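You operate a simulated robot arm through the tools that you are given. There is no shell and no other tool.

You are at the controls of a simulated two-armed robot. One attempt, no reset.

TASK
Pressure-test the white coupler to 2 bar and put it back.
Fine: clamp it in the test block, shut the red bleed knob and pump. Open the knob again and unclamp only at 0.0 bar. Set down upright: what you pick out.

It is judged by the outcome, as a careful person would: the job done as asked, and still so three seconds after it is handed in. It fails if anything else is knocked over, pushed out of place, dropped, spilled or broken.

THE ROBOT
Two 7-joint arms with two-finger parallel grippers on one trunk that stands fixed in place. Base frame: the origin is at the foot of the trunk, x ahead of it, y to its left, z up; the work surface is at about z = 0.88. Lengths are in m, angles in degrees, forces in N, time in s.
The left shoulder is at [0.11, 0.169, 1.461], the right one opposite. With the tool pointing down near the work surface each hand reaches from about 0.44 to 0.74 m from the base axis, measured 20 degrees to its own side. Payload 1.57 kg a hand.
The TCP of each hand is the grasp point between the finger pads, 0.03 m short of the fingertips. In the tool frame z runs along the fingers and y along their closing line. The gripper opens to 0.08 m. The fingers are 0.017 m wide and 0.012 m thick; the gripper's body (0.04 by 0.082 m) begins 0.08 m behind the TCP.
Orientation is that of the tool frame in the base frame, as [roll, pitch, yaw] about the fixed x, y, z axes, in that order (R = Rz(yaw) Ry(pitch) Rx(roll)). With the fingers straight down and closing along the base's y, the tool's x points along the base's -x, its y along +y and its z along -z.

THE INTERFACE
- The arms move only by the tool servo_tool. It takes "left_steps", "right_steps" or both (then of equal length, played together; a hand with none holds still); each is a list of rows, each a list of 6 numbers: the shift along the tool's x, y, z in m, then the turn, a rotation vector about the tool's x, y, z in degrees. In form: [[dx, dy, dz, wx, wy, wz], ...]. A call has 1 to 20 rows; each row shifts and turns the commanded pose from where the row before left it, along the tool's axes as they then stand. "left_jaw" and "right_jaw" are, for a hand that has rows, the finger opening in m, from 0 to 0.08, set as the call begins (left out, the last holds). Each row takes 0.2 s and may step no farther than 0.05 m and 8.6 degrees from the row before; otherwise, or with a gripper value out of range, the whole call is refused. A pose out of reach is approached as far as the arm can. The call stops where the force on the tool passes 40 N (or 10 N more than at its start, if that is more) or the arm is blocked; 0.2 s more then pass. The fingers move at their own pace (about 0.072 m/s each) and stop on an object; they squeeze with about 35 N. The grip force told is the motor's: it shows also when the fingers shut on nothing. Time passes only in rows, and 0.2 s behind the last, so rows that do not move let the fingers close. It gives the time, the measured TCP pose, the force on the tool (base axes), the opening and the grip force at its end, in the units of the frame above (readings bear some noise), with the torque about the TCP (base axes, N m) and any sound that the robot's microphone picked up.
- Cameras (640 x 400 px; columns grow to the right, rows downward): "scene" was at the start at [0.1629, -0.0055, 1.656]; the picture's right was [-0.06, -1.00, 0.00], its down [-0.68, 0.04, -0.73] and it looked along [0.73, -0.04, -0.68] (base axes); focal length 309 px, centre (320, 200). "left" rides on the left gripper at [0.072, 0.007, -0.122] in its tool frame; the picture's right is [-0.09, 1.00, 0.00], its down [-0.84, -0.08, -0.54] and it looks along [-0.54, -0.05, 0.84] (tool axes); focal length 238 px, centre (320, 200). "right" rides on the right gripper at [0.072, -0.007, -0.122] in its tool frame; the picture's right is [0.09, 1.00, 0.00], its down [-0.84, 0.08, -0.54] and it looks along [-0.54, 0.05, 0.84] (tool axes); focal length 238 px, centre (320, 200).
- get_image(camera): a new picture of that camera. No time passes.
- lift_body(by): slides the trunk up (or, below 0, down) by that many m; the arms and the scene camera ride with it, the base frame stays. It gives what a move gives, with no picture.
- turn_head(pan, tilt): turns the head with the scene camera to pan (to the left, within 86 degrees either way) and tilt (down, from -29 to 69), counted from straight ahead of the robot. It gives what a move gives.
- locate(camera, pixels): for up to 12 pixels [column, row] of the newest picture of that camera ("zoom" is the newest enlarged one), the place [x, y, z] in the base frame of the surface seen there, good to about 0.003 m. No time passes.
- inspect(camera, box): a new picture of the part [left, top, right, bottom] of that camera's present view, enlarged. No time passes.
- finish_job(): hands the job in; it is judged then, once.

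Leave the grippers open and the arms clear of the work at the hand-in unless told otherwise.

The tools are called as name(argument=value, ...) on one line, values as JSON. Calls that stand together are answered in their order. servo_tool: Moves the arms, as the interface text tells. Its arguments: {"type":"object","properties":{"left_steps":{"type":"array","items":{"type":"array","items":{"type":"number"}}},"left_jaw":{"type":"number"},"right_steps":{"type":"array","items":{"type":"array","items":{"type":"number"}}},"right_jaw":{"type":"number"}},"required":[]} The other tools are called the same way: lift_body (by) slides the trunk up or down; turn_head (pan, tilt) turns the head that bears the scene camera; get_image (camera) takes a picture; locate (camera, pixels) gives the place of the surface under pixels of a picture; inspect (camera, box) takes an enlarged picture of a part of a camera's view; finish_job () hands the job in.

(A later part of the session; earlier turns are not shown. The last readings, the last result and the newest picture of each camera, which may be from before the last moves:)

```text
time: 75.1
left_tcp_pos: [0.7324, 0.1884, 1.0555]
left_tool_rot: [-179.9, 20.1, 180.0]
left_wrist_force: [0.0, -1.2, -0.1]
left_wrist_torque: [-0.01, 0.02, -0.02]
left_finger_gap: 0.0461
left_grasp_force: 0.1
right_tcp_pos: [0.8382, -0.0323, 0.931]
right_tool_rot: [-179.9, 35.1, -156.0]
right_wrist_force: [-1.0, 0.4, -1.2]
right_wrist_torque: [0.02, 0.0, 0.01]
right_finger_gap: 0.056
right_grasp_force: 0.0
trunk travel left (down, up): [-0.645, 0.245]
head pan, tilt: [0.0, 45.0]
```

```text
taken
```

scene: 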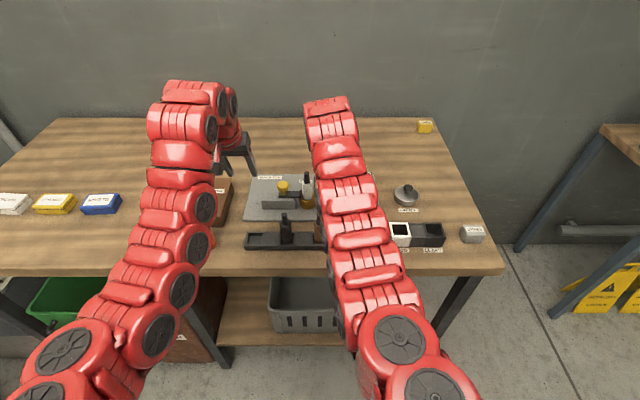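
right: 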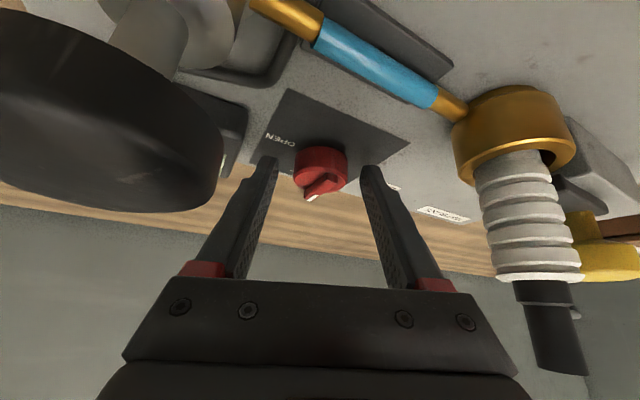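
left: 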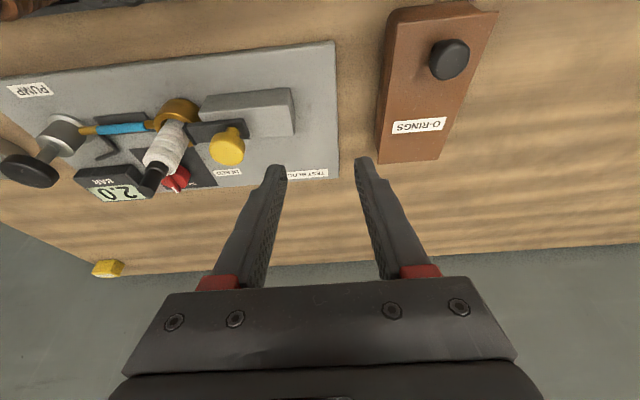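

Close and turn clockwise 23° (first opening stroke).

servo_tool(right_steps=[[0, 0, 0, 0, 0, 0], [0, 0, 0, 0, 0, 0], [0, 0, 0, 0, 0, 0], [0, 0.0015, 0, 3.3, 0, 4.71], [0, 0.0015, 0, 3.3, 0, 4.71], [0, 0.0015, 0, 3.3, 0, 4.71], [0, 0.0015, 0, 3.3, 0, 4.71], [0, 0, 0, 0, 0, 0]], right_jaw=0.0)

get_image(camera="right")

inspect(camera="left", box=[0, 90, 260, 290])

```text
time: 76.9
left_tcp_pos: [0.7344, 0.1907, 1.0551]
left_tool_rot: [180.0, 20.2, -180.0]
left_wrist_force: [0.0, 0.4, 0.4]
left_wrist_torque: [-0.01, -0.02, -0.02]
left_finger_gap: 0.046
left_grasp_force: 0.1
right_tcp_pos: [0.8372, -0.0255, 0.9287]
right_tool_rot: [180.0, 35.0, -178.9]
right_wrist_force: [-0.8, 7.3, -3.7]
right_wrist_torque: [0.26, -0.06, 0.15]
right_finger_gap: 0.0375
right_grasp_force: 43.5
trunk travel left (down, up): [-0.645, 0.245]
head pan, tilt: [0.0, 45.0]
```

```text
taken
```

right: 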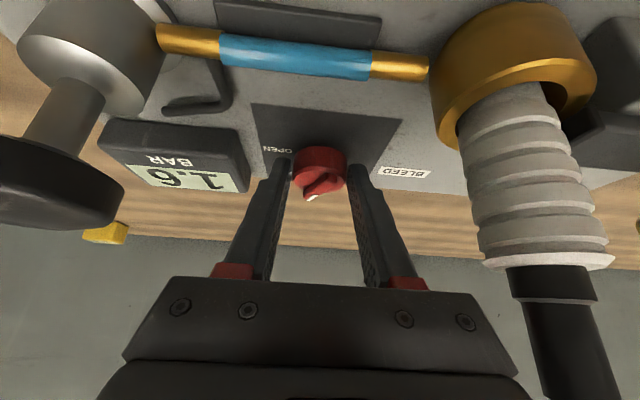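

```text
2.00 times, centred on (130, 190) of left
```

zoom: 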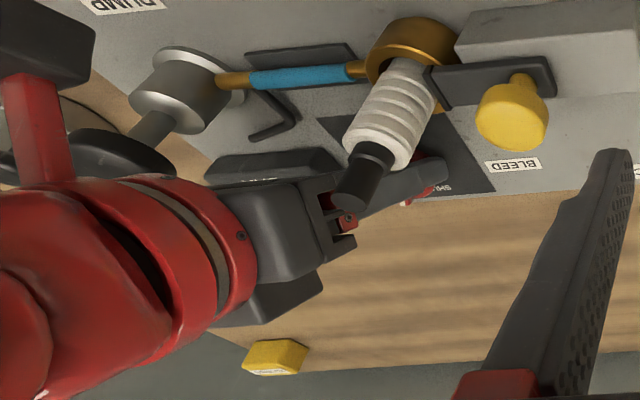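

The gauge is falling (1.6). I'll release, turn the hand back to +24° and continue with the next strokes.

servo_tool(right_steps=[[0, 0, 0, 0, 0, 0], [0, 0, 0, 0, 0, 0], [0, -0.002, 0, -4.4, 0, -6.28], [0, -0.002, 0, -4.4, 0, -6.28], [0, -0.002, 0, -4.4, 0, -6.28], [0, 0, 0, 0, 0, 0]], right_jaw=0.056)

inspect(camera="right", box=[230, 100, 430, 230])

servo_tool(right_steps=[[0, 0, 0, 0, 0, 0], [0, 0, 0, 0, 0, 0], [0, 0, 0, 0, 0, 0], [0, 0.0015, 0, 3.3, 0, 4.71], [0, 0.0015, 0, 3.3, 0, 4.71], [0, 0.0015, 0, 3.3, 0, 4.71], [0, 0.0015, 0, 3.3, 0, 4.71], [0, 0, 0, 0, 0, 0]], right_jaw=0.0)

get_image(camera="right")

```text
time: 78.3
left_tcp_pos: [0.7316, 0.1895, 1.0541]
left_tool_rot: [-180.0, 20.1, -180.0]
left_wrist_force: [-0.2, -0.2, 0.7]
left_wrist_torque: [-0.03, 0.0, 0.01]
left_finger_gap: 0.046
left_grasp_force: 0.1
right_tcp_pos: [0.8375, -0.033, 0.9299]
right_tool_rot: [179.9, 35.0, -156.0]
right_wrist_force: [-0.9, 0.6, -0.3]
right_wrist_torque: [0.0, 0.0, 0.01]
right_finger_gap: 0.056
right_grasp_force: 0.0
trunk travel left (down, up): [-0.645, 0.245]
head pan, tilt: [0.0, 45.0]
```

```text
3.08 times, centred on (330, 165) of right
```

zoom: 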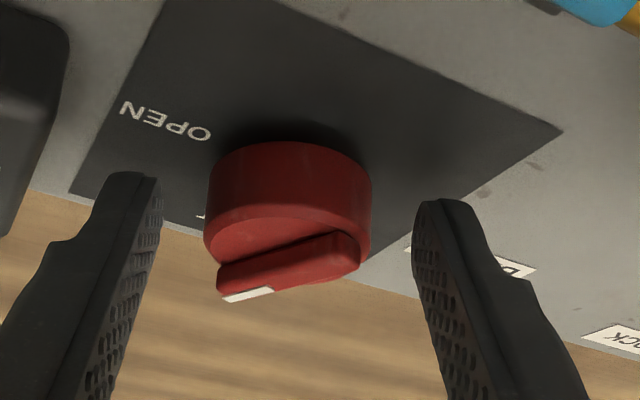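

```text
time: 80.1
left_tcp_pos: [0.7327, 0.1905, 1.054]
left_tool_rot: [180.0, 20.0, 180.0]
left_wrist_force: [-0.5, -0.5, 0.5]
left_wrist_torque: [0.01, -0.02, 0.01]
left_finger_gap: 0.0461
left_grasp_force: 0.2
right_tcp_pos: [0.837, -0.0253, 0.9297]
right_tool_rot: [-180.0, 35.0, -179.0]
right_wrist_force: [1.2, 5.9, -0.4]
right_wrist_torque: [0.02, -0.12, 0.12]
right_finger_gap: 0.0376
right_grasp_force: 43.2
trunk travel left (down, up): [-0.645, 0.245]
head pan, tilt: [0.0, 45.0]
```

```text
taken
```

right: 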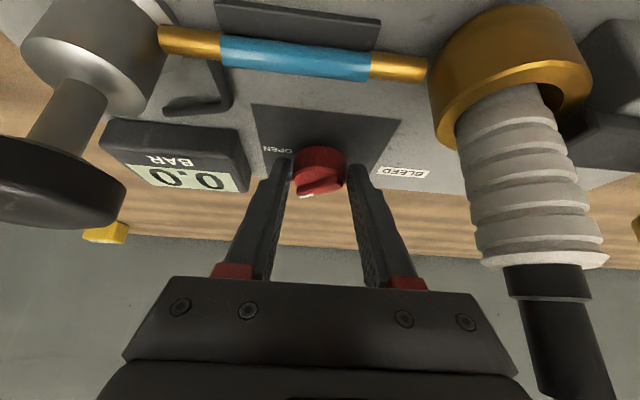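

The gauge is at 0.0. I'll keep turning until the mark is back at OPEN: third stroke.

servo_tool(right_steps=[[0, 0, 0, 0, 0, 0], [0, 0, 0, 0, 0, 0], [0, -0.002, 0, -4.4, 0, -6.28], [0, -0.002, 0, -4.4, 0, -6.28], [0, -0.002, 0, -4.4, 0, -6.28], [0, 0, 0, 0, 0, 0]], right_jaw=0.056)

servo_tool(right_steps=[[0, 0, 0, 0, 0, 0], [0, 0, 0, 0, 0, 0], [0, 0, 0, 0, 0, 0], [0, 0.0015, 0, 3.3, 0, 4.71], [0, 0.0015, 0, 3.3, 0, 4.71], [0, 0.0015, 0, 3.3, 0, 4.71], [0, 0.0015, 0, 3.3, 0, 4.71], [0, 0, 0, 0, 0, 0]], right_jaw=0.0)

servo_tool(right_steps=[[0, 0, 0, 0, 0, 0], [0, 0, 0, 0, 0, 0], [0, -0.002, 0, -4.4, 0, -6.28], [0, -0.002, 0, -4.4, 0, -6.28], [0, -0.002, 0, -4.4, 0, -6.28], [0, 0, 0, 0, 0, 0]], right_jaw=0.056)

inspect(camera="right", box=[230, 100, 430, 230])

```text
time: 81.5
left_tcp_pos: [0.7324, 0.1897, 1.053]
left_tool_rot: [-179.8, 20.1, 179.9]
left_wrist_force: [-0.8, -0.4, -0.2]
left_wrist_torque: [-0.04, -0.01, 0.02]
left_finger_gap: 0.0457
left_grasp_force: 0.1
right_tcp_pos: [0.8383, -0.0323, 0.9315]
right_tool_rot: [180.0, 35.1, -155.9]
right_wrist_force: [0.4, 1.0, -0.4]
right_wrist_torque: [0.03, 0.02, -0.01]
right_finger_gap: 0.0559
right_grasp_force: 0.1
trunk travel left (down, up): [-0.645, 0.245]
head pan, tilt: [0.0, 45.0]
```

```text
time: 83.3
left_tcp_pos: [0.733, 0.1899, 1.0553]
left_tool_rot: [-180.0, 20.2, -180.0]
left_wrist_force: [0.1, -0.2, 0.3]
left_wrist_torque: [-0.02, 0.02, 0.02]
left_finger_gap: 0.0459
left_grasp_force: 0.1
right_tcp_pos: [0.8355, -0.0249, 0.9307]
right_tool_rot: [180.0, 35.1, -179.1]
right_wrist_force: [1.4, 5.0, -0.1]
right_wrist_torque: [-0.17, -0.13, 0.12]
right_finger_gap: 0.0378
right_grasp_force: 43.6
trunk travel left (down, up): [-0.645, 0.245]
head pan, tilt: [0.0, 45.0]
```

```text
time: 84.7
left_tcp_pos: [0.7325, 0.1885, 1.0546]
left_tool_rot: [-180.0, 20.1, 180.0]
left_wrist_force: [0.8, -0.5, 0.5]
left_wrist_torque: [0.01, -0.01, 0.0]
left_finger_gap: 0.0456
left_grasp_force: 0.0
right_tcp_pos: [0.8362, -0.0327, 0.9309]
right_tool_rot: [-179.9, 35.0, -156.0]
right_wrist_force: [-0.3, -0.4, -0.2]
right_wrist_torque: [0.0, 0.01, 0.0]
right_finger_gap: 0.0558
right_grasp_force: 0.0
trunk travel left (down, up): [-0.645, 0.245]
head pan, tilt: [0.0, 45.0]
```

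```text
3.08 times, centred on (330, 165) of right
```

zoom: 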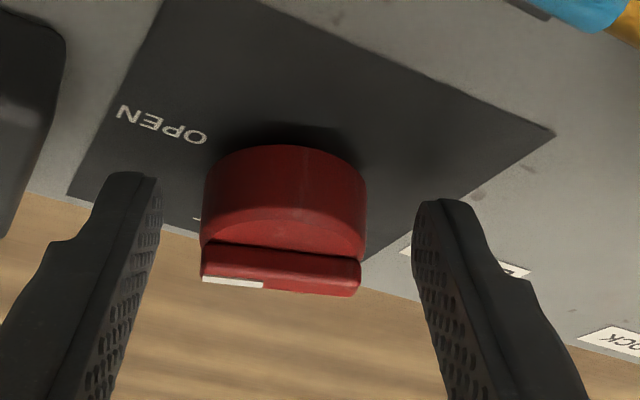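

About 22° remain. Fourth stroke to OPEN.

servo_tool(right_steps=[[0, 0, 0, 0, 0, 0], [0, 0, 0, 0, 0, 0], [0, 0, 0, 0, 0, 0], [0, 0.0015, 0, 3.3, 0, 4.71], [0, 0.0015, 0, 3.3, 0, 4.71], [0, 0.0015, 0, 3.3, 0, 4.71], [0, 0.0013, 0, 2.9, 0, 4.1], [0, 0, 0, 0, 0, 0]], right_jaw=0.0)

servo_tool(right_steps=[[0, 0, 0, 0, 0, 0], [0, 0, 0, 0, 0, 0]], right_jaw=0.056)

get_image(camera="right")

inspect(camera="right", box=[230, 100, 430, 230])

```text
time: 86.5
left_tcp_pos: [0.7324, 0.1881, 1.0555]
left_tool_rot: [-180.0, 20.2, -180.0]
left_wrist_force: [-0.3, -0.6, 0.2]
left_wrist_torque: [-0.02, 0.0, 0.0]
left_finger_gap: 0.0459
left_grasp_force: 0.0
right_tcp_pos: [0.8347, -0.0258, 0.9298]
right_tool_rot: [180.0, 35.0, -178.3]
right_wrist_force: [-2.8, 3.8, -1.5]
right_wrist_torque: [0.06, -0.15, 0.9]
right_finger_gap: 0.0375
right_grasp_force: 43.8
trunk travel left (down, up): [-0.645, 0.245]
head pan, tilt: [0.0, 45.0]
```

```text
time: 87.1
left_tcp_pos: [0.7328, 0.1881, 1.0549]
left_tool_rot: [-179.9, 20.2, 180.0]
left_wrist_force: [-0.4, 0.0, -0.5]
left_wrist_torque: [0.01, 0.02, 0.0]
left_finger_gap: 0.046
left_grasp_force: 0.0
right_tcp_pos: [0.835, -0.0272, 0.9306]
right_tool_rot: [180.0, 35.0, -178.2]
right_wrist_force: [0.5, 0.3, -0.4]
right_wrist_torque: [-0.02, 0.03, 0.03]
right_finger_gap: 0.0559
right_grasp_force: 0.0
trunk travel left (down, up): [-0.645, 0.245]
head pan, tilt: [0.0, 45.0]
```

```text
taken
```

right: 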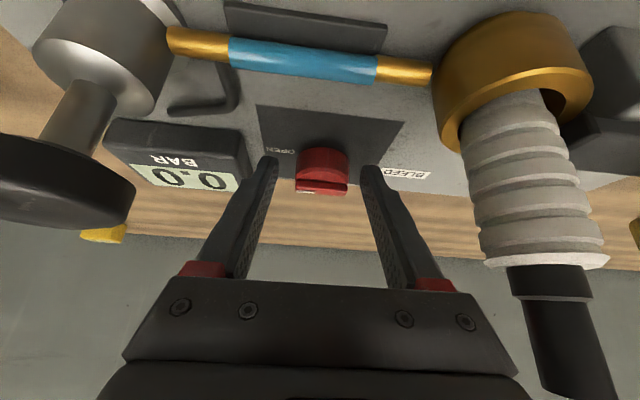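

```text
3.08 times, centred on (330, 165) of right
```

zoom: 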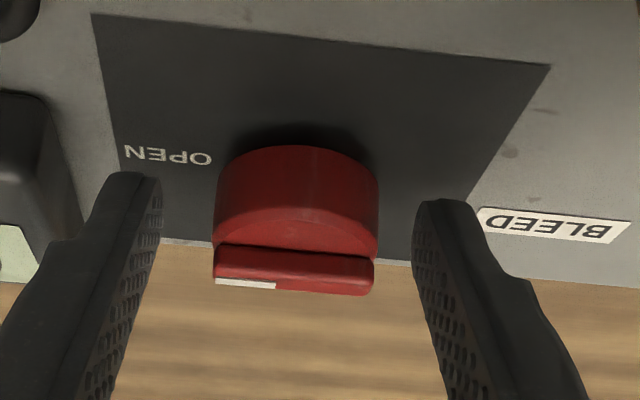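

The knob is back at OPEN against its stop and the gauge reads 0.0. I'll lift the right hand straight up 0.12 and move it back to the right, away from the block.

servo_tool(right_steps=[[-0.023, 0, -0.0328, 0, 0, 0], [-0.023, 0, -0.0328, 0, 0, 0], [-0.023, 0, -0.0328, 0, 0, 0], [0.025, -0.03, -0.018, 0, 0, 0], [0.025, -0.03, -0.018, 0, 0, 0], [0.025, -0.03, -0.018, 0, 0, 0], [0.012, -0.035, -0.008, 0, 5, 0], [0, -0.035, 0, 0, 5, 0], [0, -0.02, 0, 0, 5, 0], [0, 0, 0, 0, 0, 0]])

get_image(camera="left")

inspect(camera="left", box=[60, 80, 260, 220])

```text
time: 89.3
left_tcp_pos: [0.7322, 0.1895, 1.0541]
left_tool_rot: [-180.0, 20.0, 180.0]
left_wrist_force: [0.1, -1.0, -0.9]
left_wrist_torque: [0.0, -0.01, 0.0]
left_finger_gap: 0.0462
left_grasp_force: 0.1
right_tcp_pos: [0.7334, -0.2106, 1.0519]
right_tool_rot: [179.9, 20.0, -178.3]
right_wrist_force: [-0.3, 0.6, -0.5]
right_wrist_torque: [-0.01, -0.01, -0.01]
right_finger_gap: 0.056
right_grasp_force: 0.0
trunk travel left (down, up): [-0.645, 0.245]
head pan, tilt: [0.0, 45.0]
```

```text
taken
```

left: 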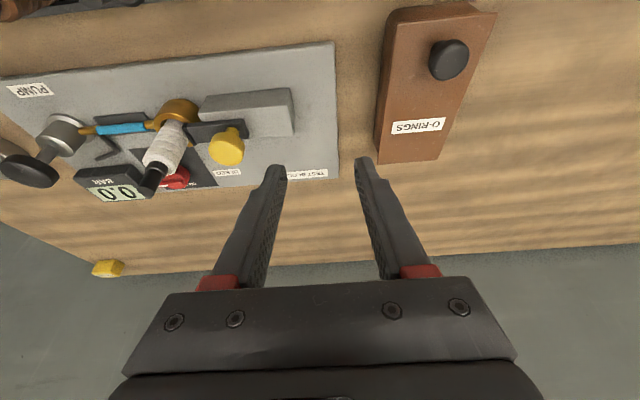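

```text
2.86 times, centred on (160, 150) of left
```

zoom: 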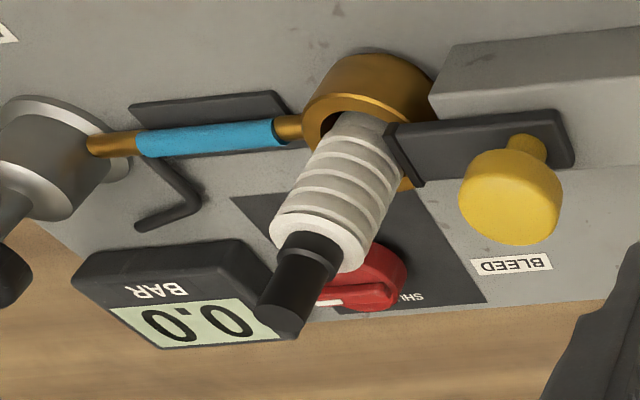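

Gauge 0.0, mark at OPEN, right hand clear. Now I'll raise the trunk by 0.13 again for the left hand's work near the rack.

lift_body(by=0.13)

servo_tool(left_steps=[[0.0, -0.023, 0.01, 0, 0, 0], [-0.004, -0.023, 0.03, 0, 0, 0], [-0.004, -0.023, 0.03, 0, 0, 0], [-0.004, -0.0225, 0.03, 0, 0, 0], [0, 0, 0, 0, 0, 0]], left_jaw=0.05)

get_image(camera="left")

```text
time: 90.9
left_tcp_pos: [0.7331, 0.1895, 1.1842]
left_tool_rot: [-179.9, 20.1, 180.0]
left_wrist_force: [-0.9, 0.4, -0.5]
left_wrist_torque: [-0.03, 0.0, 0.0]
left_finger_gap: 0.0457
left_grasp_force: 0.0
right_tcp_pos: [0.7332, -0.2107, 1.1824]
right_tool_rot: [180.0, 20.0, -178.3]
right_wrist_force: [0.4, -0.6, 0.1]
right_wrist_torque: [0.01, 0.01, 0.01]
right_finger_gap: 0.0557
right_grasp_force: 0.0
trunk travel left (down, up): [-0.775, 0.115]
head pan, tilt: [0.0, 45.0]
```

```text
time: 92.1
left_tcp_pos: [0.7774, 0.0961, 1.0957]
left_tool_rot: [-179.9, 20.0, 179.9]
left_wrist_force: [0.3, -0.3, 0.3]
left_wrist_torque: [-0.02, 0.02, 0.04]
left_finger_gap: 0.0502
left_grasp_force: 0.1
right_tcp_pos: [0.7322, -0.2097, 1.1824]
right_tool_rot: [-179.9, 20.0, -178.2]
right_wrist_force: [-0.3, -0.2, -0.5]
right_wrist_torque: [0.01, 0.01, 0.03]
right_finger_gap: 0.0559
right_grasp_force: 0.1
trunk travel left (down, up): [-0.775, 0.115]
head pan, tilt: [0.0, 45.0]
```

```text
taken
```

left: 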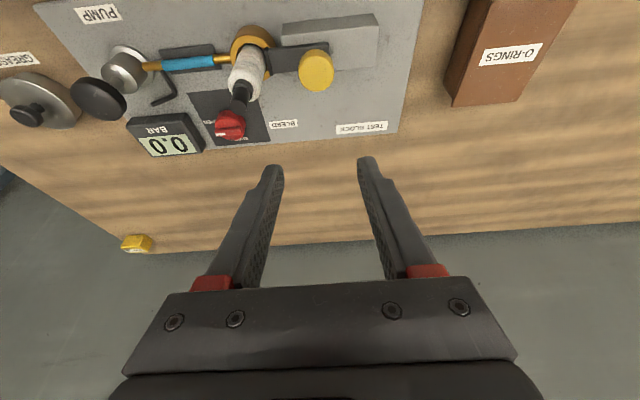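

locate(camera="left", pixels=[[316, 70], [301, 72], [332, 70], [316, 55], [317, 85], [242, 92], [243, 100], [235, 80], [262, 72], [250, 62]])

```text
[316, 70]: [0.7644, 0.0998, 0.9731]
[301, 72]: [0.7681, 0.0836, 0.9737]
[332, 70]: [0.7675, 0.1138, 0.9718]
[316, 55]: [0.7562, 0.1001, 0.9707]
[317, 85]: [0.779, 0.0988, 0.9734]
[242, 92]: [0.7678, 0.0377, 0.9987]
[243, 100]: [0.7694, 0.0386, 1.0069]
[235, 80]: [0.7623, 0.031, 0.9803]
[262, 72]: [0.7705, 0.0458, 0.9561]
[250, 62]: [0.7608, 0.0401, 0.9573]
```

The yellow knob is now centred at (0.767, 0.0987). I'll lower the open left fingers around it to TCP (0.762, 0.0985, 0.985).

servo_tool(left_steps=[[0.0131, 0.0006, 0.0247, 0, 0, 0], [0.0131, 0.0006, 0.0247, 0, 0, 0], [0.0131, 0.0006, 0.0247, 0, 0, 0], [0.0131, 0.0006, 0.0247, 0, 0, 0], [0, 0, 0, 0, 0, 0]])

get_image(camera="left")

```text
time: 93.3
left_tcp_pos: [0.7629, 0.0994, 0.9842]
left_tool_rot: [179.9, 20.1, -180.0]
left_wrist_force: [-0.2, 0.3, 0.1]
left_wrist_torque: [0.02, 0.0, -0.03]
left_finger_gap: 0.05
left_grasp_force: 0.0
right_tcp_pos: [0.7333, -0.2092, 1.1833]
right_tool_rot: [-180.0, 20.0, -178.3]
right_wrist_force: [-0.3, 0.3, 0.0]
right_wrist_torque: [-0.01, 0.02, 0.01]
right_finger_gap: 0.0561
right_grasp_force: 0.0
trunk travel left (down, up): [-0.775, 0.115]
head pan, tilt: [0.0, 45.0]
```

```text
taken
```

left: 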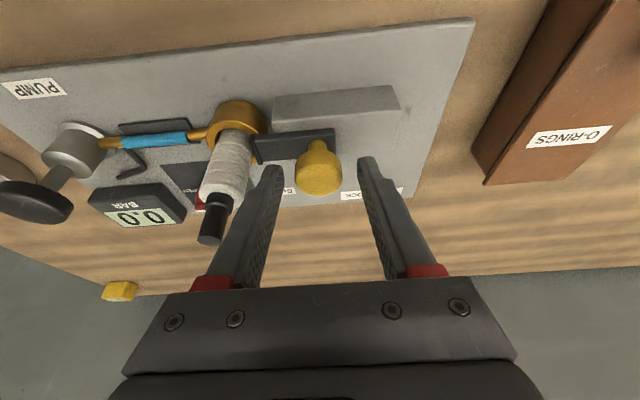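

Gauge still 0.0. I'll close on the yellow knob, then pull the slide back (+y) about 29 mm to where it was.

servo_tool(left_steps=[[0, 0, 0, 0, 0, 0], [0, 0, 0, 0, 0, 0], [0, 0, 0, 0, 0, 0], [0, 0.004, 0, 0, 0, 0], [0, 0.005, 0, 0, 0, 0], [0, 0.005, 0, 0, 0, 0], [0, 0, 0, 0, 0, 0]], left_jaw=0.0)

get_image(camera="left")

```text
time: 94.9
left_tcp_pos: [0.7626, 0.1132, 0.9842]
left_tool_rot: [-180.0, 20.2, -179.9]
left_wrist_force: [-3.1, 0.6, 1.7]
left_wrist_torque: [-0.37, 0.35, 0.0]
left_finger_gap: 0.0311
left_grasp_force: 40.1
right_tcp_pos: [0.7318, -0.2105, 1.1822]
right_tool_rot: [180.0, 19.9, -178.3]
right_wrist_force: [-0.2, 0.3, 0.2]
right_wrist_torque: [-0.02, 0.0, 0.03]
right_finger_gap: 0.0562
right_grasp_force: 0.1
trunk travel left (down, up): [-0.775, 0.115]
head pan, tilt: [0.0, 45.0]
```

```text
taken
```

left: 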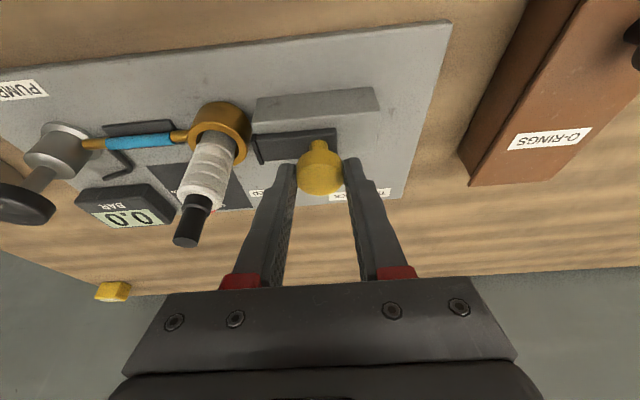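

The slide is coming back and the coupler stays upright. Pulling the remaining ~14.5 mm.

servo_tool(left_steps=[[0, 0.005, 0, 0, 0, 0], [0, 0.005, 0, 0, 0, 0], [0, 0.0045, 0, 0, 0, 0], [0, 0, 0, 0, 0, 0]])

inspect(camera="left", box=[140, 70, 360, 220])

```text
time: 95.9
left_tcp_pos: [0.7615, 0.1279, 0.983]
left_tool_rot: [179.9, 20.1, 180.0]
left_wrist_force: [-3.6, -0.2, -0.6]
left_wrist_torque: [-0.38, 0.17, -0.06]
left_finger_gap: 0.0311
left_grasp_force: 40.3
right_tcp_pos: [0.7323, -0.2099, 1.1819]
right_tool_rot: [179.9, 20.0, -178.4]
right_wrist_force: [-0.5, -0.6, -0.5]
right_wrist_torque: [-0.03, 0.0, 0.05]
right_finger_gap: 0.0563
right_grasp_force: 0.1
trunk travel left (down, up): [-0.775, 0.115]
head pan, tilt: [0.0, 45.0]
```

```text
2.67 times, centred on (250, 145) of left
```

zoom: 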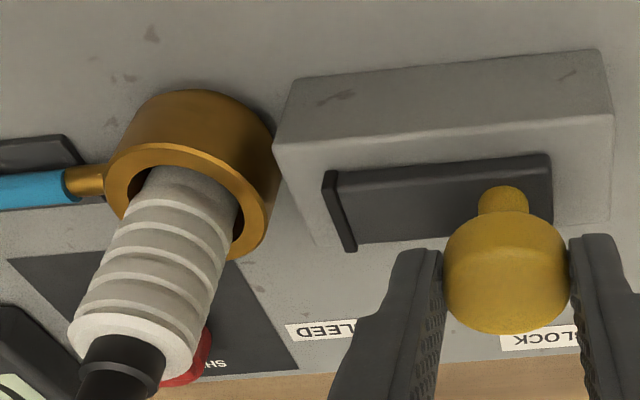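

The slide is back at y≈0.128, as at the start. I'll release it and lift the left hand 0.10.

servo_tool(left_steps=[[0, 0, 0, 0, 0, 0], [0, 0, 0, 0, 0, 0]], left_jaw=0.05)

servo_tool(left_steps=[[-0.0114, 0, -0.0313, 0, 0, 0], [-0.0114, 0, -0.0313, 0, 0, 0], [-0.0114, 0, -0.0313, 0, 0, 0], [0, 0, 0, 0, 0, 0]])

get_image(camera="left")

inspect(camera="left", box=[160, 30, 380, 180])

```text
time: 96.5
left_tcp_pos: [0.7624, 0.1282, 0.9842]
left_tool_rot: [180.0, 20.1, -180.0]
left_wrist_force: [0.8, 0.4, 0.1]
left_wrist_torque: [-0.01, 0.0, 0.02]
left_finger_gap: 0.0499
left_grasp_force: 0.1
right_tcp_pos: [0.7329, -0.2095, 1.1808]
right_tool_rot: [-179.9, 20.1, -178.3]
right_wrist_force: [-1.2, -0.2, 0.4]
right_wrist_torque: [0.0, -0.04, 0.0]
right_finger_gap: 0.056
right_grasp_force: 0.0
trunk travel left (down, up): [-0.775, 0.115]
head pan, tilt: [0.0, 45.0]
```

```text
time: 97.5
left_tcp_pos: [0.7632, 0.1272, 1.0844]
left_tool_rot: [179.9, 20.2, -180.0]
left_wrist_force: [-0.7, 0.8, -0.2]
left_wrist_torque: [0.04, -0.01, 0.01]
left_finger_gap: 0.05
left_grasp_force: 0.0
right_tcp_pos: [0.7327, -0.2098, 1.182]
right_tool_rot: [179.9, 20.0, -178.3]
right_wrist_force: [0.7, 0.5, -0.3]
right_wrist_torque: [-0.01, -0.03, 0.02]
right_finger_gap: 0.056
right_grasp_force: 0.1
trunk travel left (down, up): [-0.775, 0.115]
head pan, tilt: [0.0, 45.0]
```

```text
taken
```

left: 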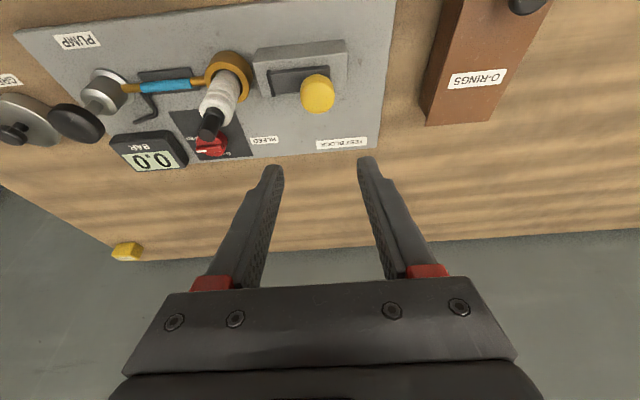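

```text
2.67 times, centred on (270, 105) of left
```

zoom: 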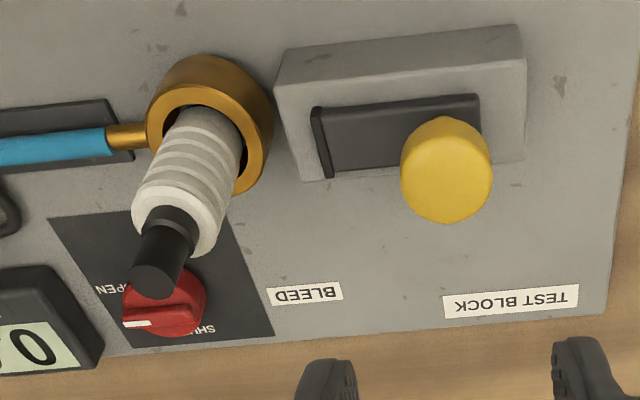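

Everything as expected. Now I'll locate the coupler in the cup for the pick-up.

locate(camera="zoom", pixels=[[157, 277], [165, 250], [180, 220], [135, 205], [215, 235], [190, 170], [150, 180], [230, 180], [175, 200], [210, 130]])

```text
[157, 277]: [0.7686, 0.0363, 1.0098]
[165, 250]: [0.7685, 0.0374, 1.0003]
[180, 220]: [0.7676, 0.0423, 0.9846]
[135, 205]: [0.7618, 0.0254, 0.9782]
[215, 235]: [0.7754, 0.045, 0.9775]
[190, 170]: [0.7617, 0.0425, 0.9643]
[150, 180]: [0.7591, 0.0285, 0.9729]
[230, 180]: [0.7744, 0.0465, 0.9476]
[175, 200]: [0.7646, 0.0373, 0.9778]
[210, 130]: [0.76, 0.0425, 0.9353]
```

The coupler's axis is at about (0.770, 0.035). I'll move over it and descend with the jaw at 0.05 to TCP z≈0.9745, as when I set it down.

servo_tool(left_steps=[[-0.0025, -0.0463, 0.0052, 0, 0, 0], [-0.0025, -0.0463, 0.0052, 0, 0, 0], [0, 0, 0, 0, 0, 0]])

get_image(camera="left")

```text
time: 98.3
left_tcp_pos: [0.771, 0.035, 1.0771]
left_tool_rot: [180.0, 20.1, -179.9]
left_wrist_force: [0.0, -0.6, 0.1]
left_wrist_torque: [-0.02, -0.01, -0.02]
left_finger_gap: 0.0503
left_grasp_force: 0.0
right_tcp_pos: [0.7328, -0.2092, 1.1816]
right_tool_rot: [-179.9, 20.1, -178.3]
right_wrist_force: [0.0, 0.1, 0.5]
right_wrist_torque: [-0.01, -0.01, 0.04]
right_finger_gap: 0.0559
right_grasp_force: 0.0
trunk travel left (down, up): [-0.775, 0.115]
head pan, tilt: [0.0, 45.0]
```

```text
taken
```

left: 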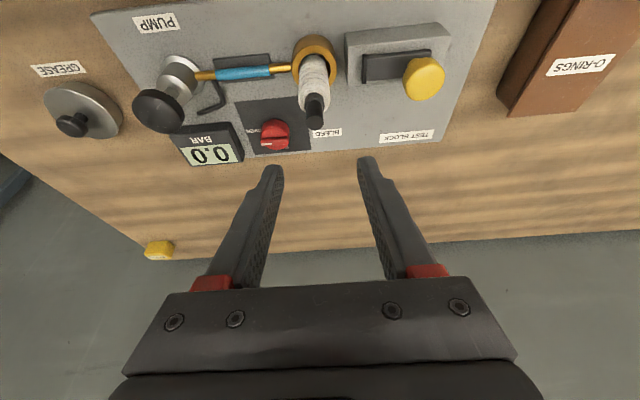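

Centred over the stem. Descending 0.102 around the body.

servo_tool(left_steps=[[0.0116, -0.0002, 0.032, 0, 0, 0], [0.0116, -0.0002, 0.032, 0, 0, 0], [0.0116, -0.0002, 0.032, 0, 0, 0], [0, 0, 0, 0, 0, 0]])

get_image(camera="left")

```text
time: 99.3
left_tcp_pos: [0.7706, 0.0344, 0.9742]
left_tool_rot: [-179.9, 20.0, 180.0]
left_wrist_force: [0.7, -0.5, 0.0]
left_wrist_torque: [0.03, 0.03, 0.0]
left_finger_gap: 0.0502
left_grasp_force: 0.1
right_tcp_pos: [0.7321, -0.21, 1.1813]
right_tool_rot: [180.0, 20.0, -178.3]
right_wrist_force: [-0.9, 0.1, 0.8]
right_wrist_torque: [0.01, 0.06, -0.01]
right_finger_gap: 0.0562
right_grasp_force: 0.1
trunk travel left (down, up): [-0.775, 0.115]
head pan, tilt: [0.0, 45.0]
```

```text
taken
```

left: 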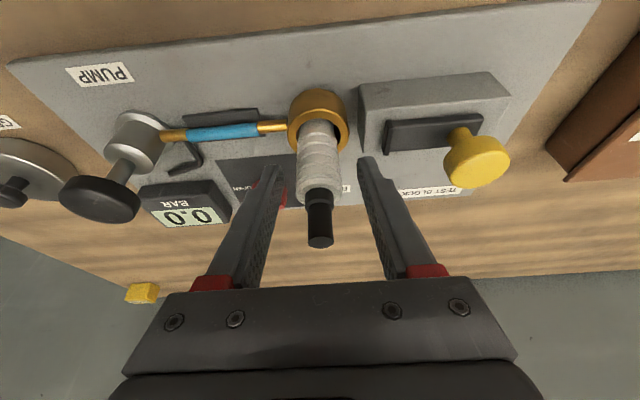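

The coupler is between the fingers. Close, then lift slowly 0.10.

servo_tool(left_steps=[[0, 0, 0, 0, 0, 0], [0, 0, 0, 0, 0, 0], [0, 0, 0, 0, 0, 0]], left_jaw=0.0)

servo_tool(left_steps=[[-0.0034, 0, -0.0094, 0, 0, 0], [-0.0034, 0, -0.0094, 0, 0, 0], [-0.0034, 0, -0.0094, 0, 0, 0], [-0.0103, 0, -0.0282, 0, 0, 0], [-0.0137, 0, -0.0376, 0, 0, 0], [0, 0, 0, 0, 0, 0]])

get_image(camera="left")

```text
time: 100.1
left_tcp_pos: [0.7707, 0.0335, 0.9754]
left_tool_rot: [-180.0, 20.0, -180.0]
left_wrist_force: [0.3, -0.1, 0.6]
left_wrist_torque: [-0.03, 0.01, -0.03]
left_finger_gap: 0.0267
left_grasp_force: 34.7
right_tcp_pos: [0.7329, -0.2105, 1.182]
right_tool_rot: [180.0, 20.0, -178.3]
right_wrist_force: [0.1, -0.3, 0.2]
right_wrist_torque: [0.0, 0.03, 0.02]
right_finger_gap: 0.0561
right_grasp_force: 0.0
trunk travel left (down, up): [-0.775, 0.115]
head pan, tilt: [0.0, 45.0]
```

```text
time: 101.5
left_tcp_pos: [0.7724, 0.0369, 1.0742]
left_tool_rot: [-180.0, 20.1, -179.9]
left_wrist_force: [-0.3, -0.2, -2.0]
left_wrist_torque: [0.02, 0.01, 0.01]
left_finger_gap: 0.0262
left_grasp_force: 35.1
right_tcp_pos: [0.7328, -0.2098, 1.1823]
right_tool_rot: [180.0, 20.1, -178.3]
right_wrist_force: [-0.1, 0.9, 0.3]
right_wrist_torque: [0.0, 0.04, -0.02]
right_finger_gap: 0.0561
right_grasp_force: 0.1
trunk travel left (down, up): [-0.775, 0.115]
head pan, tilt: [0.0, 45.0]
```

```text
taken
```

left: 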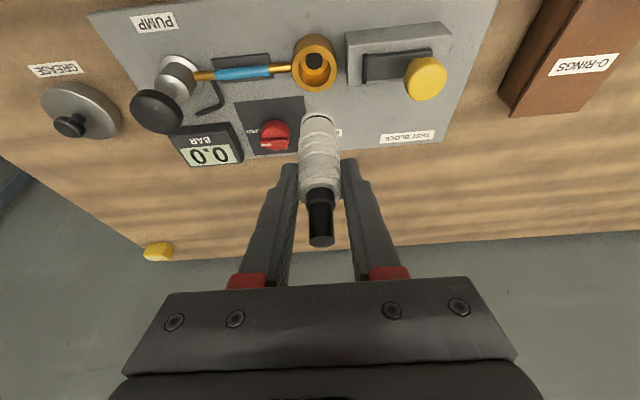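

Lifted. I'll check the coupler (O-ring, upright, offsets) in a zoom.

inspect(camera="left", box=[270, 90, 370, 250])

locate(camera="left", pixels=[[321, 240], [319, 205], [319, 180], [318, 150], [318, 125], [303, 132], [334, 132], [318, 118]])

```text
2.50 times, centred on (320, 170) of left
```

zoom: 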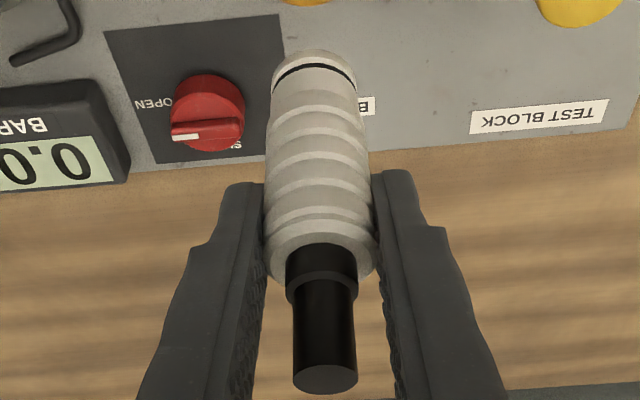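

```text
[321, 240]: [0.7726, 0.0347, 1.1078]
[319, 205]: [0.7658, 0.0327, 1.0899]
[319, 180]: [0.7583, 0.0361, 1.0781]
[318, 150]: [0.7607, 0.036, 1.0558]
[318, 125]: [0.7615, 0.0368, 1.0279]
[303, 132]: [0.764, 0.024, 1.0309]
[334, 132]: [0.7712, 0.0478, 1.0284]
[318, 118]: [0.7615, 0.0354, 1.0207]
```

The coupler is upright with its O-ring in place. I'll carry it back above its pocket at (0.645, 0.163), base at about 1.008.

servo_tool(left_steps=[[0.0237, 0.0256, -0.0086, 0, 0, 0], [0.0237, 0.0256, -0.0086, 0, 0, 0], [0.0237, 0.0256, -0.0086, 0, 0, 0], [0.0237, 0.0256, -0.0086, 0, 0, 0], [0.0237, 0.0256, -0.0086, 0, 0, 0], [0, 0, 0, 0, 0, 0]])

get_image(camera="left")

```text
time: 102.9
left_tcp_pos: [0.6443, 0.1627, 1.0731]
left_tool_rot: [-180.0, 20.1, -180.0]
left_wrist_force: [-0.1, 0.8, -0.9]
left_wrist_torque: [-0.01, 0.01, -0.02]
left_finger_gap: 0.0265
left_grasp_force: 35.0
right_tcp_pos: [0.7329, -0.2111, 1.1811]
right_tool_rot: [-180.0, 20.0, -178.3]
right_wrist_force: [-0.5, -0.7, -0.3]
right_wrist_torque: [0.03, 0.0, -0.01]
right_finger_gap: 0.056
right_grasp_force: 0.0
trunk travel left (down, up): [-0.775, 0.115]
head pan, tilt: [0.0, 45.0]
```

```text
taken
```

left: 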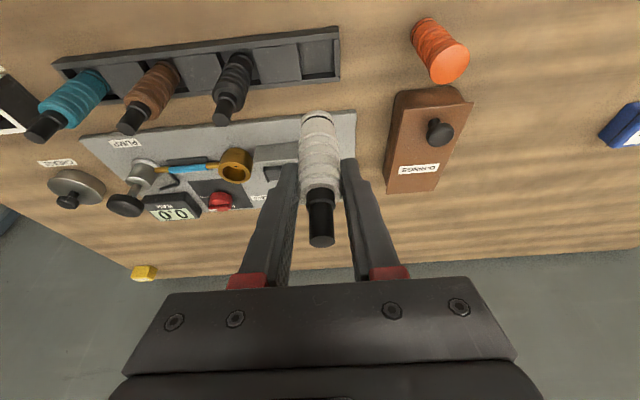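

Above the pocket. I'll descend 0.09 so that the base is at about 0.917, just above the rack rim (0.901), then check the alignment.

servo_tool(left_steps=[[0.0103, 0, 0.0282, 0, 0, 0], [0.0103, 0, 0.0282, 0, 0, 0], [0.0103, 0, 0.0282, 0, 0, 0], [0, 0, 0, 0, 0, 0]])

inspect(camera="left", box=[240, 60, 400, 180])

```text
time: 103.9
left_tcp_pos: [0.6468, 0.1629, 0.9846]
left_tool_rot: [180.0, 20.2, -179.9]
left_wrist_force: [-0.3, 0.3, -0.8]
left_wrist_torque: [-0.01, -0.05, -0.02]
left_finger_gap: 0.0264
left_grasp_force: 34.7
right_tcp_pos: [0.7333, -0.2107, 1.1809]
right_tool_rot: [-179.9, 20.1, -178.2]
right_wrist_force: [0.9, -0.4, 0.3]
right_wrist_torque: [0.03, 0.01, 0.03]
right_finger_gap: 0.0561
right_grasp_force: 0.1
trunk travel left (down, up): [-0.775, 0.115]
head pan, tilt: [0.0, 45.0]
```

```text
3.33 times, centred on (320, 120) of left
```

zoom: 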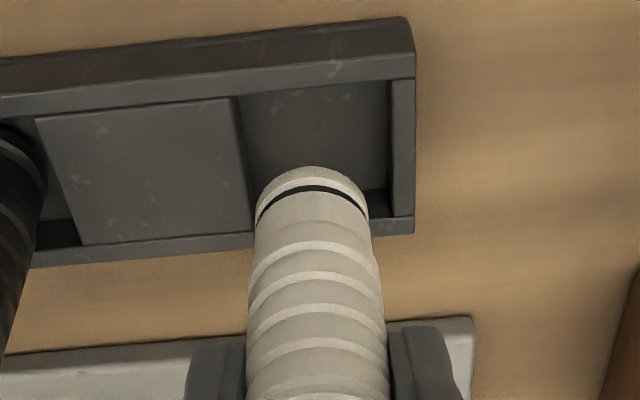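

locate(camera="zoom", pixels=[[312, 200], [262, 225], [366, 222], [312, 172], [240, 100], [393, 150], [300, 130], [320, 75], [230, 220], [400, 222], [385, 120], [250, 150]])

```text
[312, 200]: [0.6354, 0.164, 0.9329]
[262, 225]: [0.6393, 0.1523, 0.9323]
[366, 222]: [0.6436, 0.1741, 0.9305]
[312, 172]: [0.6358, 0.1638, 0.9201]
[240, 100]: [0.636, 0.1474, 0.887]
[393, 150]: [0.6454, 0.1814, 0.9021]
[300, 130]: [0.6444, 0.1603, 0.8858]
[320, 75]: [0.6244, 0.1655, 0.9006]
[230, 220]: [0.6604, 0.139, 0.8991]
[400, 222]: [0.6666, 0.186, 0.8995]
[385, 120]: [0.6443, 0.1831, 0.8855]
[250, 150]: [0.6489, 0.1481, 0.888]
```

Base axis is at (0.6465, 0.163) and the pocket's centre at about (0.644, 0.164). I'll shift −2 mm in x while lowering 27 mm, then the last few millimetres slowly.

servo_tool(left_steps=[[0.0037, 0.0002, 0.0082, 0, 0, 0], [0.0037, 0.0002, 0.0082, 0, 0, 0], [0.0037, 0.0001, 0.0082, 0, 0, 0], [0, 0, 0, 0, 0, 0]])

servo_tool(left_steps=[[0.0005, 0, 0.0014, 0, 0, 0], [0.0005, 0, 0.0014, 0, 0, 0], [0, 0, 0, 0, 0, 0]])

inspect(camera="left", box=[240, 80, 400, 200])

```text
time: 104.9
left_tcp_pos: [0.6434, 0.163, 0.9566]
left_tool_rot: [180.0, 20.2, 180.0]
left_wrist_force: [-0.3, -0.5, -1.0]
left_wrist_torque: [0.03, -0.03, 0.01]
left_finger_gap: 0.0263
left_grasp_force: 35.2
right_tcp_pos: [0.7326, -0.2102, 1.1822]
right_tool_rot: [180.0, 20.0, -178.4]
right_wrist_force: [0.0, -1.1, 1.1]
right_wrist_torque: [-0.03, 0.0, 0.01]
right_finger_gap: 0.0559
right_grasp_force: 0.0
trunk travel left (down, up): [-0.775, 0.115]
head pan, tilt: [0.0, 45.0]
```

```text
time: 105.7
left_tcp_pos: [0.6433, 0.1627, 0.9573]
left_tool_rot: [-179.9, 20.3, 180.0]
left_wrist_force: [3.4, -0.2, 17.3]
left_wrist_torque: [0.02, -0.23, -0.03]
left_finger_gap: 0.0262
left_grasp_force: 35.0
right_tcp_pos: [0.7313, -0.2107, 1.1831]
right_tool_rot: [180.0, 20.0, -178.3]
right_wrist_force: [0.1, -0.1, 0.1]
right_wrist_torque: [0.0, 0.01, 0.03]
right_finger_gap: 0.0556
right_grasp_force: 0.0
trunk travel left (down, up): [-0.775, 0.115]
head pan, tilt: [0.0, 45.0]
```

```text
3.33 times, centred on (320, 140) of left
```

zoom: 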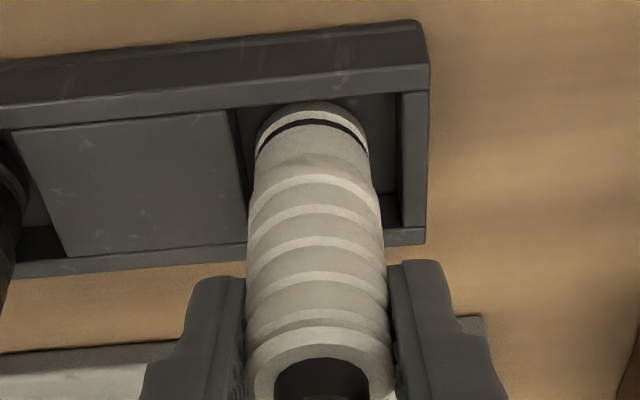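

Contact at 17 N. I'll check by locating the base's edge and the pocket floor to be sure that it's on the floor and inside the pocket.

locate(camera="zoom", pixels=[[312, 106], [312, 115], [262, 150], [366, 150], [260, 125], [375, 120], [312, 140], [240, 140], [400, 150], [312, 98], [240, 215], [395, 215]])

```text
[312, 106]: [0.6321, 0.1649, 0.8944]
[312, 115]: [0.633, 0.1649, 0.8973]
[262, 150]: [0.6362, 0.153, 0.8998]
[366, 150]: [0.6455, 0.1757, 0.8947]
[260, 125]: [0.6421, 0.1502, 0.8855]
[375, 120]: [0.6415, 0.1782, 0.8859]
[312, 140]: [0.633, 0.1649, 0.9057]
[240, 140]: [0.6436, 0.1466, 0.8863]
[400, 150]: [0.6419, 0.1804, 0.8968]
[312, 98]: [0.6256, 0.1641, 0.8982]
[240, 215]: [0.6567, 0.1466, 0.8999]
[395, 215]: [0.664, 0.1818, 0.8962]
```

The base is within the pocket walls and low against the floor. I'll relax the press by 2.5 mm and open the jaw to 0.05.

servo_tool(left_steps=[[-0.0008, 0, -0.0022, 0, 0, 0], [0, 0, 0, 0, 0, 0]])

servo_tool(left_steps=[[0, 0, 0, 0, 0, 0], [0, 0, 0, 0, 0, 0], [0, 0, 0, 0, 0, 0]], left_jaw=0.05)

get_image(camera="left")

```text
time: 106.3
left_tcp_pos: [0.6434, 0.1645, 0.9554]
left_tool_rot: [179.9, 20.1, 180.0]
left_wrist_force: [2.0, 0.2, 8.1]
left_wrist_torque: [0.01, -0.18, -0.03]
left_finger_gap: 0.0258
left_grasp_force: 35.2
right_tcp_pos: [0.7316, -0.211, 1.1826]
right_tool_rot: [180.0, 20.0, -178.3]
right_wrist_force: [-0.4, 0.3, 0.3]
right_wrist_torque: [0.02, -0.03, 0.02]
right_finger_gap: 0.0561
right_grasp_force: 0.1
trunk travel left (down, up): [-0.775, 0.115]
head pan, tilt: [0.0, 45.0]
```

```text
time: 107.1
left_tcp_pos: [0.6421, 0.1643, 0.9563]
left_tool_rot: [-179.9, 20.0, 180.0]
left_wrist_force: [0.0, 1.0, 1.0]
left_wrist_torque: [0.0, 0.0, -0.02]
left_finger_gap: 0.0499
left_grasp_force: 0.1
right_tcp_pos: [0.7321, -0.2098, 1.1815]
right_tool_rot: [-180.0, 20.0, -178.2]
right_wrist_force: [0.6, -0.8, -0.3]
right_wrist_torque: [0.0, 0.02, 0.01]
right_finger_gap: 0.0561
right_grasp_force: 0.1
trunk travel left (down, up): [-0.775, 0.115]
head pan, tilt: [0.0, 45.0]
```

```text
taken
```

left: 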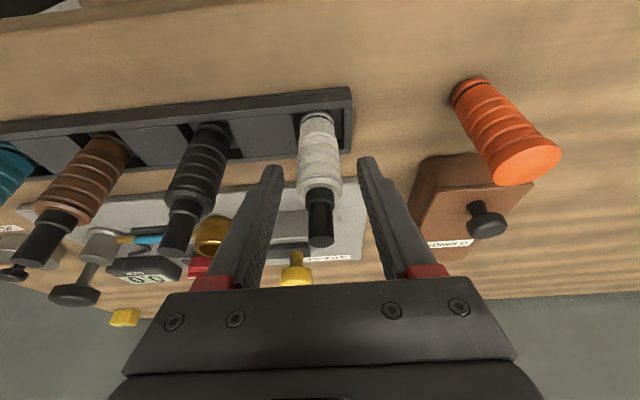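

The coupler stands free between the open fingers. I'll raise the left hand straight up 0.115, then move it left away from the work.

servo_tool(left_steps=[[-0.0103, 0, -0.0282, 0, 0, 0], [-0.0103, 0, -0.0282, 0, 0, 0], [-0.0103, 0, -0.0282, 0, 0, 0], [-0.0086, 0, -0.0235, 0, 0, 0], [0, 0, 0, 0, 0, 0]])

get_image(camera="left")

inspect(camera="left", box=[200, 20, 380, 140])

```text
time: 108.3
left_tcp_pos: [0.6443, 0.164, 1.0711]
left_tool_rot: [180.0, 20.1, 180.0]
left_wrist_force: [0.4, 0.2, -0.4]
left_wrist_torque: [0.0, -0.01, -0.01]
left_finger_gap: 0.0502
left_grasp_force: 0.1
right_tcp_pos: [0.7333, -0.2116, 1.1812]
right_tool_rot: [180.0, 20.0, -178.3]
right_wrist_force: [-0.4, -0.7, 0.3]
right_wrist_torque: [-0.01, -0.01, -0.03]
right_finger_gap: 0.0563
right_grasp_force: 0.0
trunk travel left (down, up): [-0.775, 0.115]
head pan, tilt: [0.0, 45.0]
```

```text
taken
```

left: 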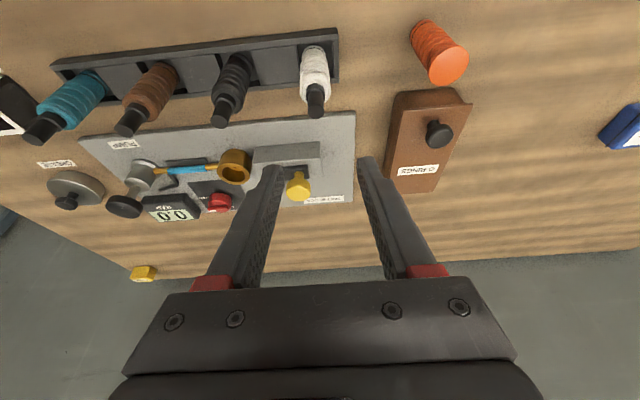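

```text
3.33 times, centred on (290, 80) of left
```

zoom: 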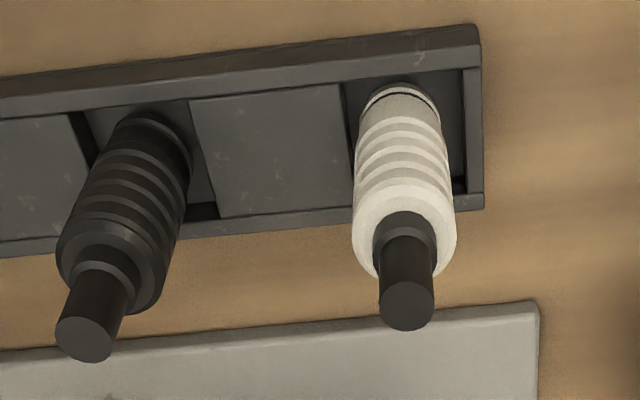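

The white coupler is upright in its pocket. I'll move the left hand up and away to the left, and open both grippers.

servo_tool(left_steps=[[-0.0062, 0.0375, -0.0244, 0, 0, 0], [-0.0062, 0.0375, -0.0244, 0, 0, 0], [-0.0062, 0.0375, -0.0244, 0, 0, 0], [-0.0062, 0.0375, -0.0244, 0, 0, 0], [0, 0, 0, 0, 0, 0]], right_steps=[[0, -0.02, 0, 0, 0, 0], [0, -0.02, 0, 0, 0, 0], [0, -0.02, 0, 0, 0, 0], [0, 0, 0, 0, 0, 0], [0, 0, 0, 0, 0, 0]], left_jaw=0.08, right_jaw=0.08)

turn_head(pan=-3.4, tilt=42.8)

get_image(camera="scene")

inspect(camera="scene", box=[220, 200, 380, 300])

```text
time: 109.5
left_tcp_pos: [0.6339, 0.3115, 1.0855]
left_tool_rot: [179.8, 20.3, -179.9]
left_wrist_force: [0.3, -0.8, 0.5]
left_wrist_torque: [0.01, 0.02, 0.01]
left_finger_gap: 0.0801
left_grasp_force: 0.1
left hand out of reach, approached as far as the arm can: row 2, 3, 4
right_tcp_pos: [0.7353, -0.2712, 1.1819]
right_tool_rot: [179.9, 20.0, -178.3]
right_wrist_force: [-0.1, -0.9, -0.4]
right_wrist_torque: [0.04, -0.01, 0.0]
right_finger_gap: 0.0799
right_grasp_force: 0.1
trunk travel left (down, up): [-0.775, 0.115]
head pan, tilt: [0.0, 45.0]
```

```text
time: 110.2
left_tcp_pos: [0.6342, 0.3116, 1.0837]
left_tool_rot: [179.8, 20.3, -180.0]
left_wrist_force: [0.7, -0.4, -1.1]
left_wrist_torque: [-0.02, -0.03, -0.02]
left_finger_gap: 0.0801
left_grasp_force: 0.1
right_tcp_pos: [0.7341, -0.2709, 1.1818]
right_tool_rot: [-180.0, 20.0, -178.4]
right_wrist_force: [0.5, -0.6, -0.5]
right_wrist_torque: [0.0, 0.0, 0.04]
right_finger_gap: 0.0799
right_grasp_force: 0.0
trunk travel left (down, up): [-0.775, 0.115]
head pan, tilt: [-3.4, 42.8]
```

```text
taken
```

scene: 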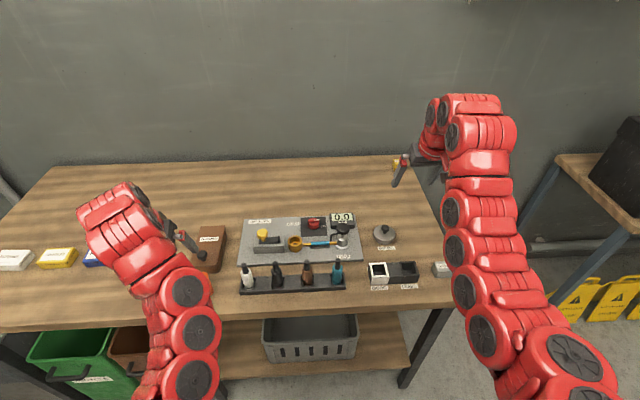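

```text
4.00 times, centred on (300, 250) of scene
```

zoom: 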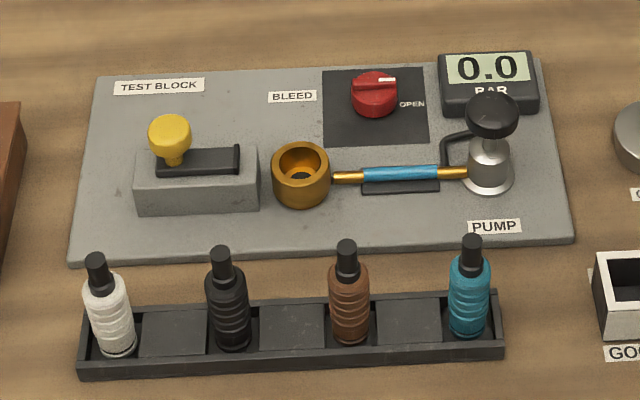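

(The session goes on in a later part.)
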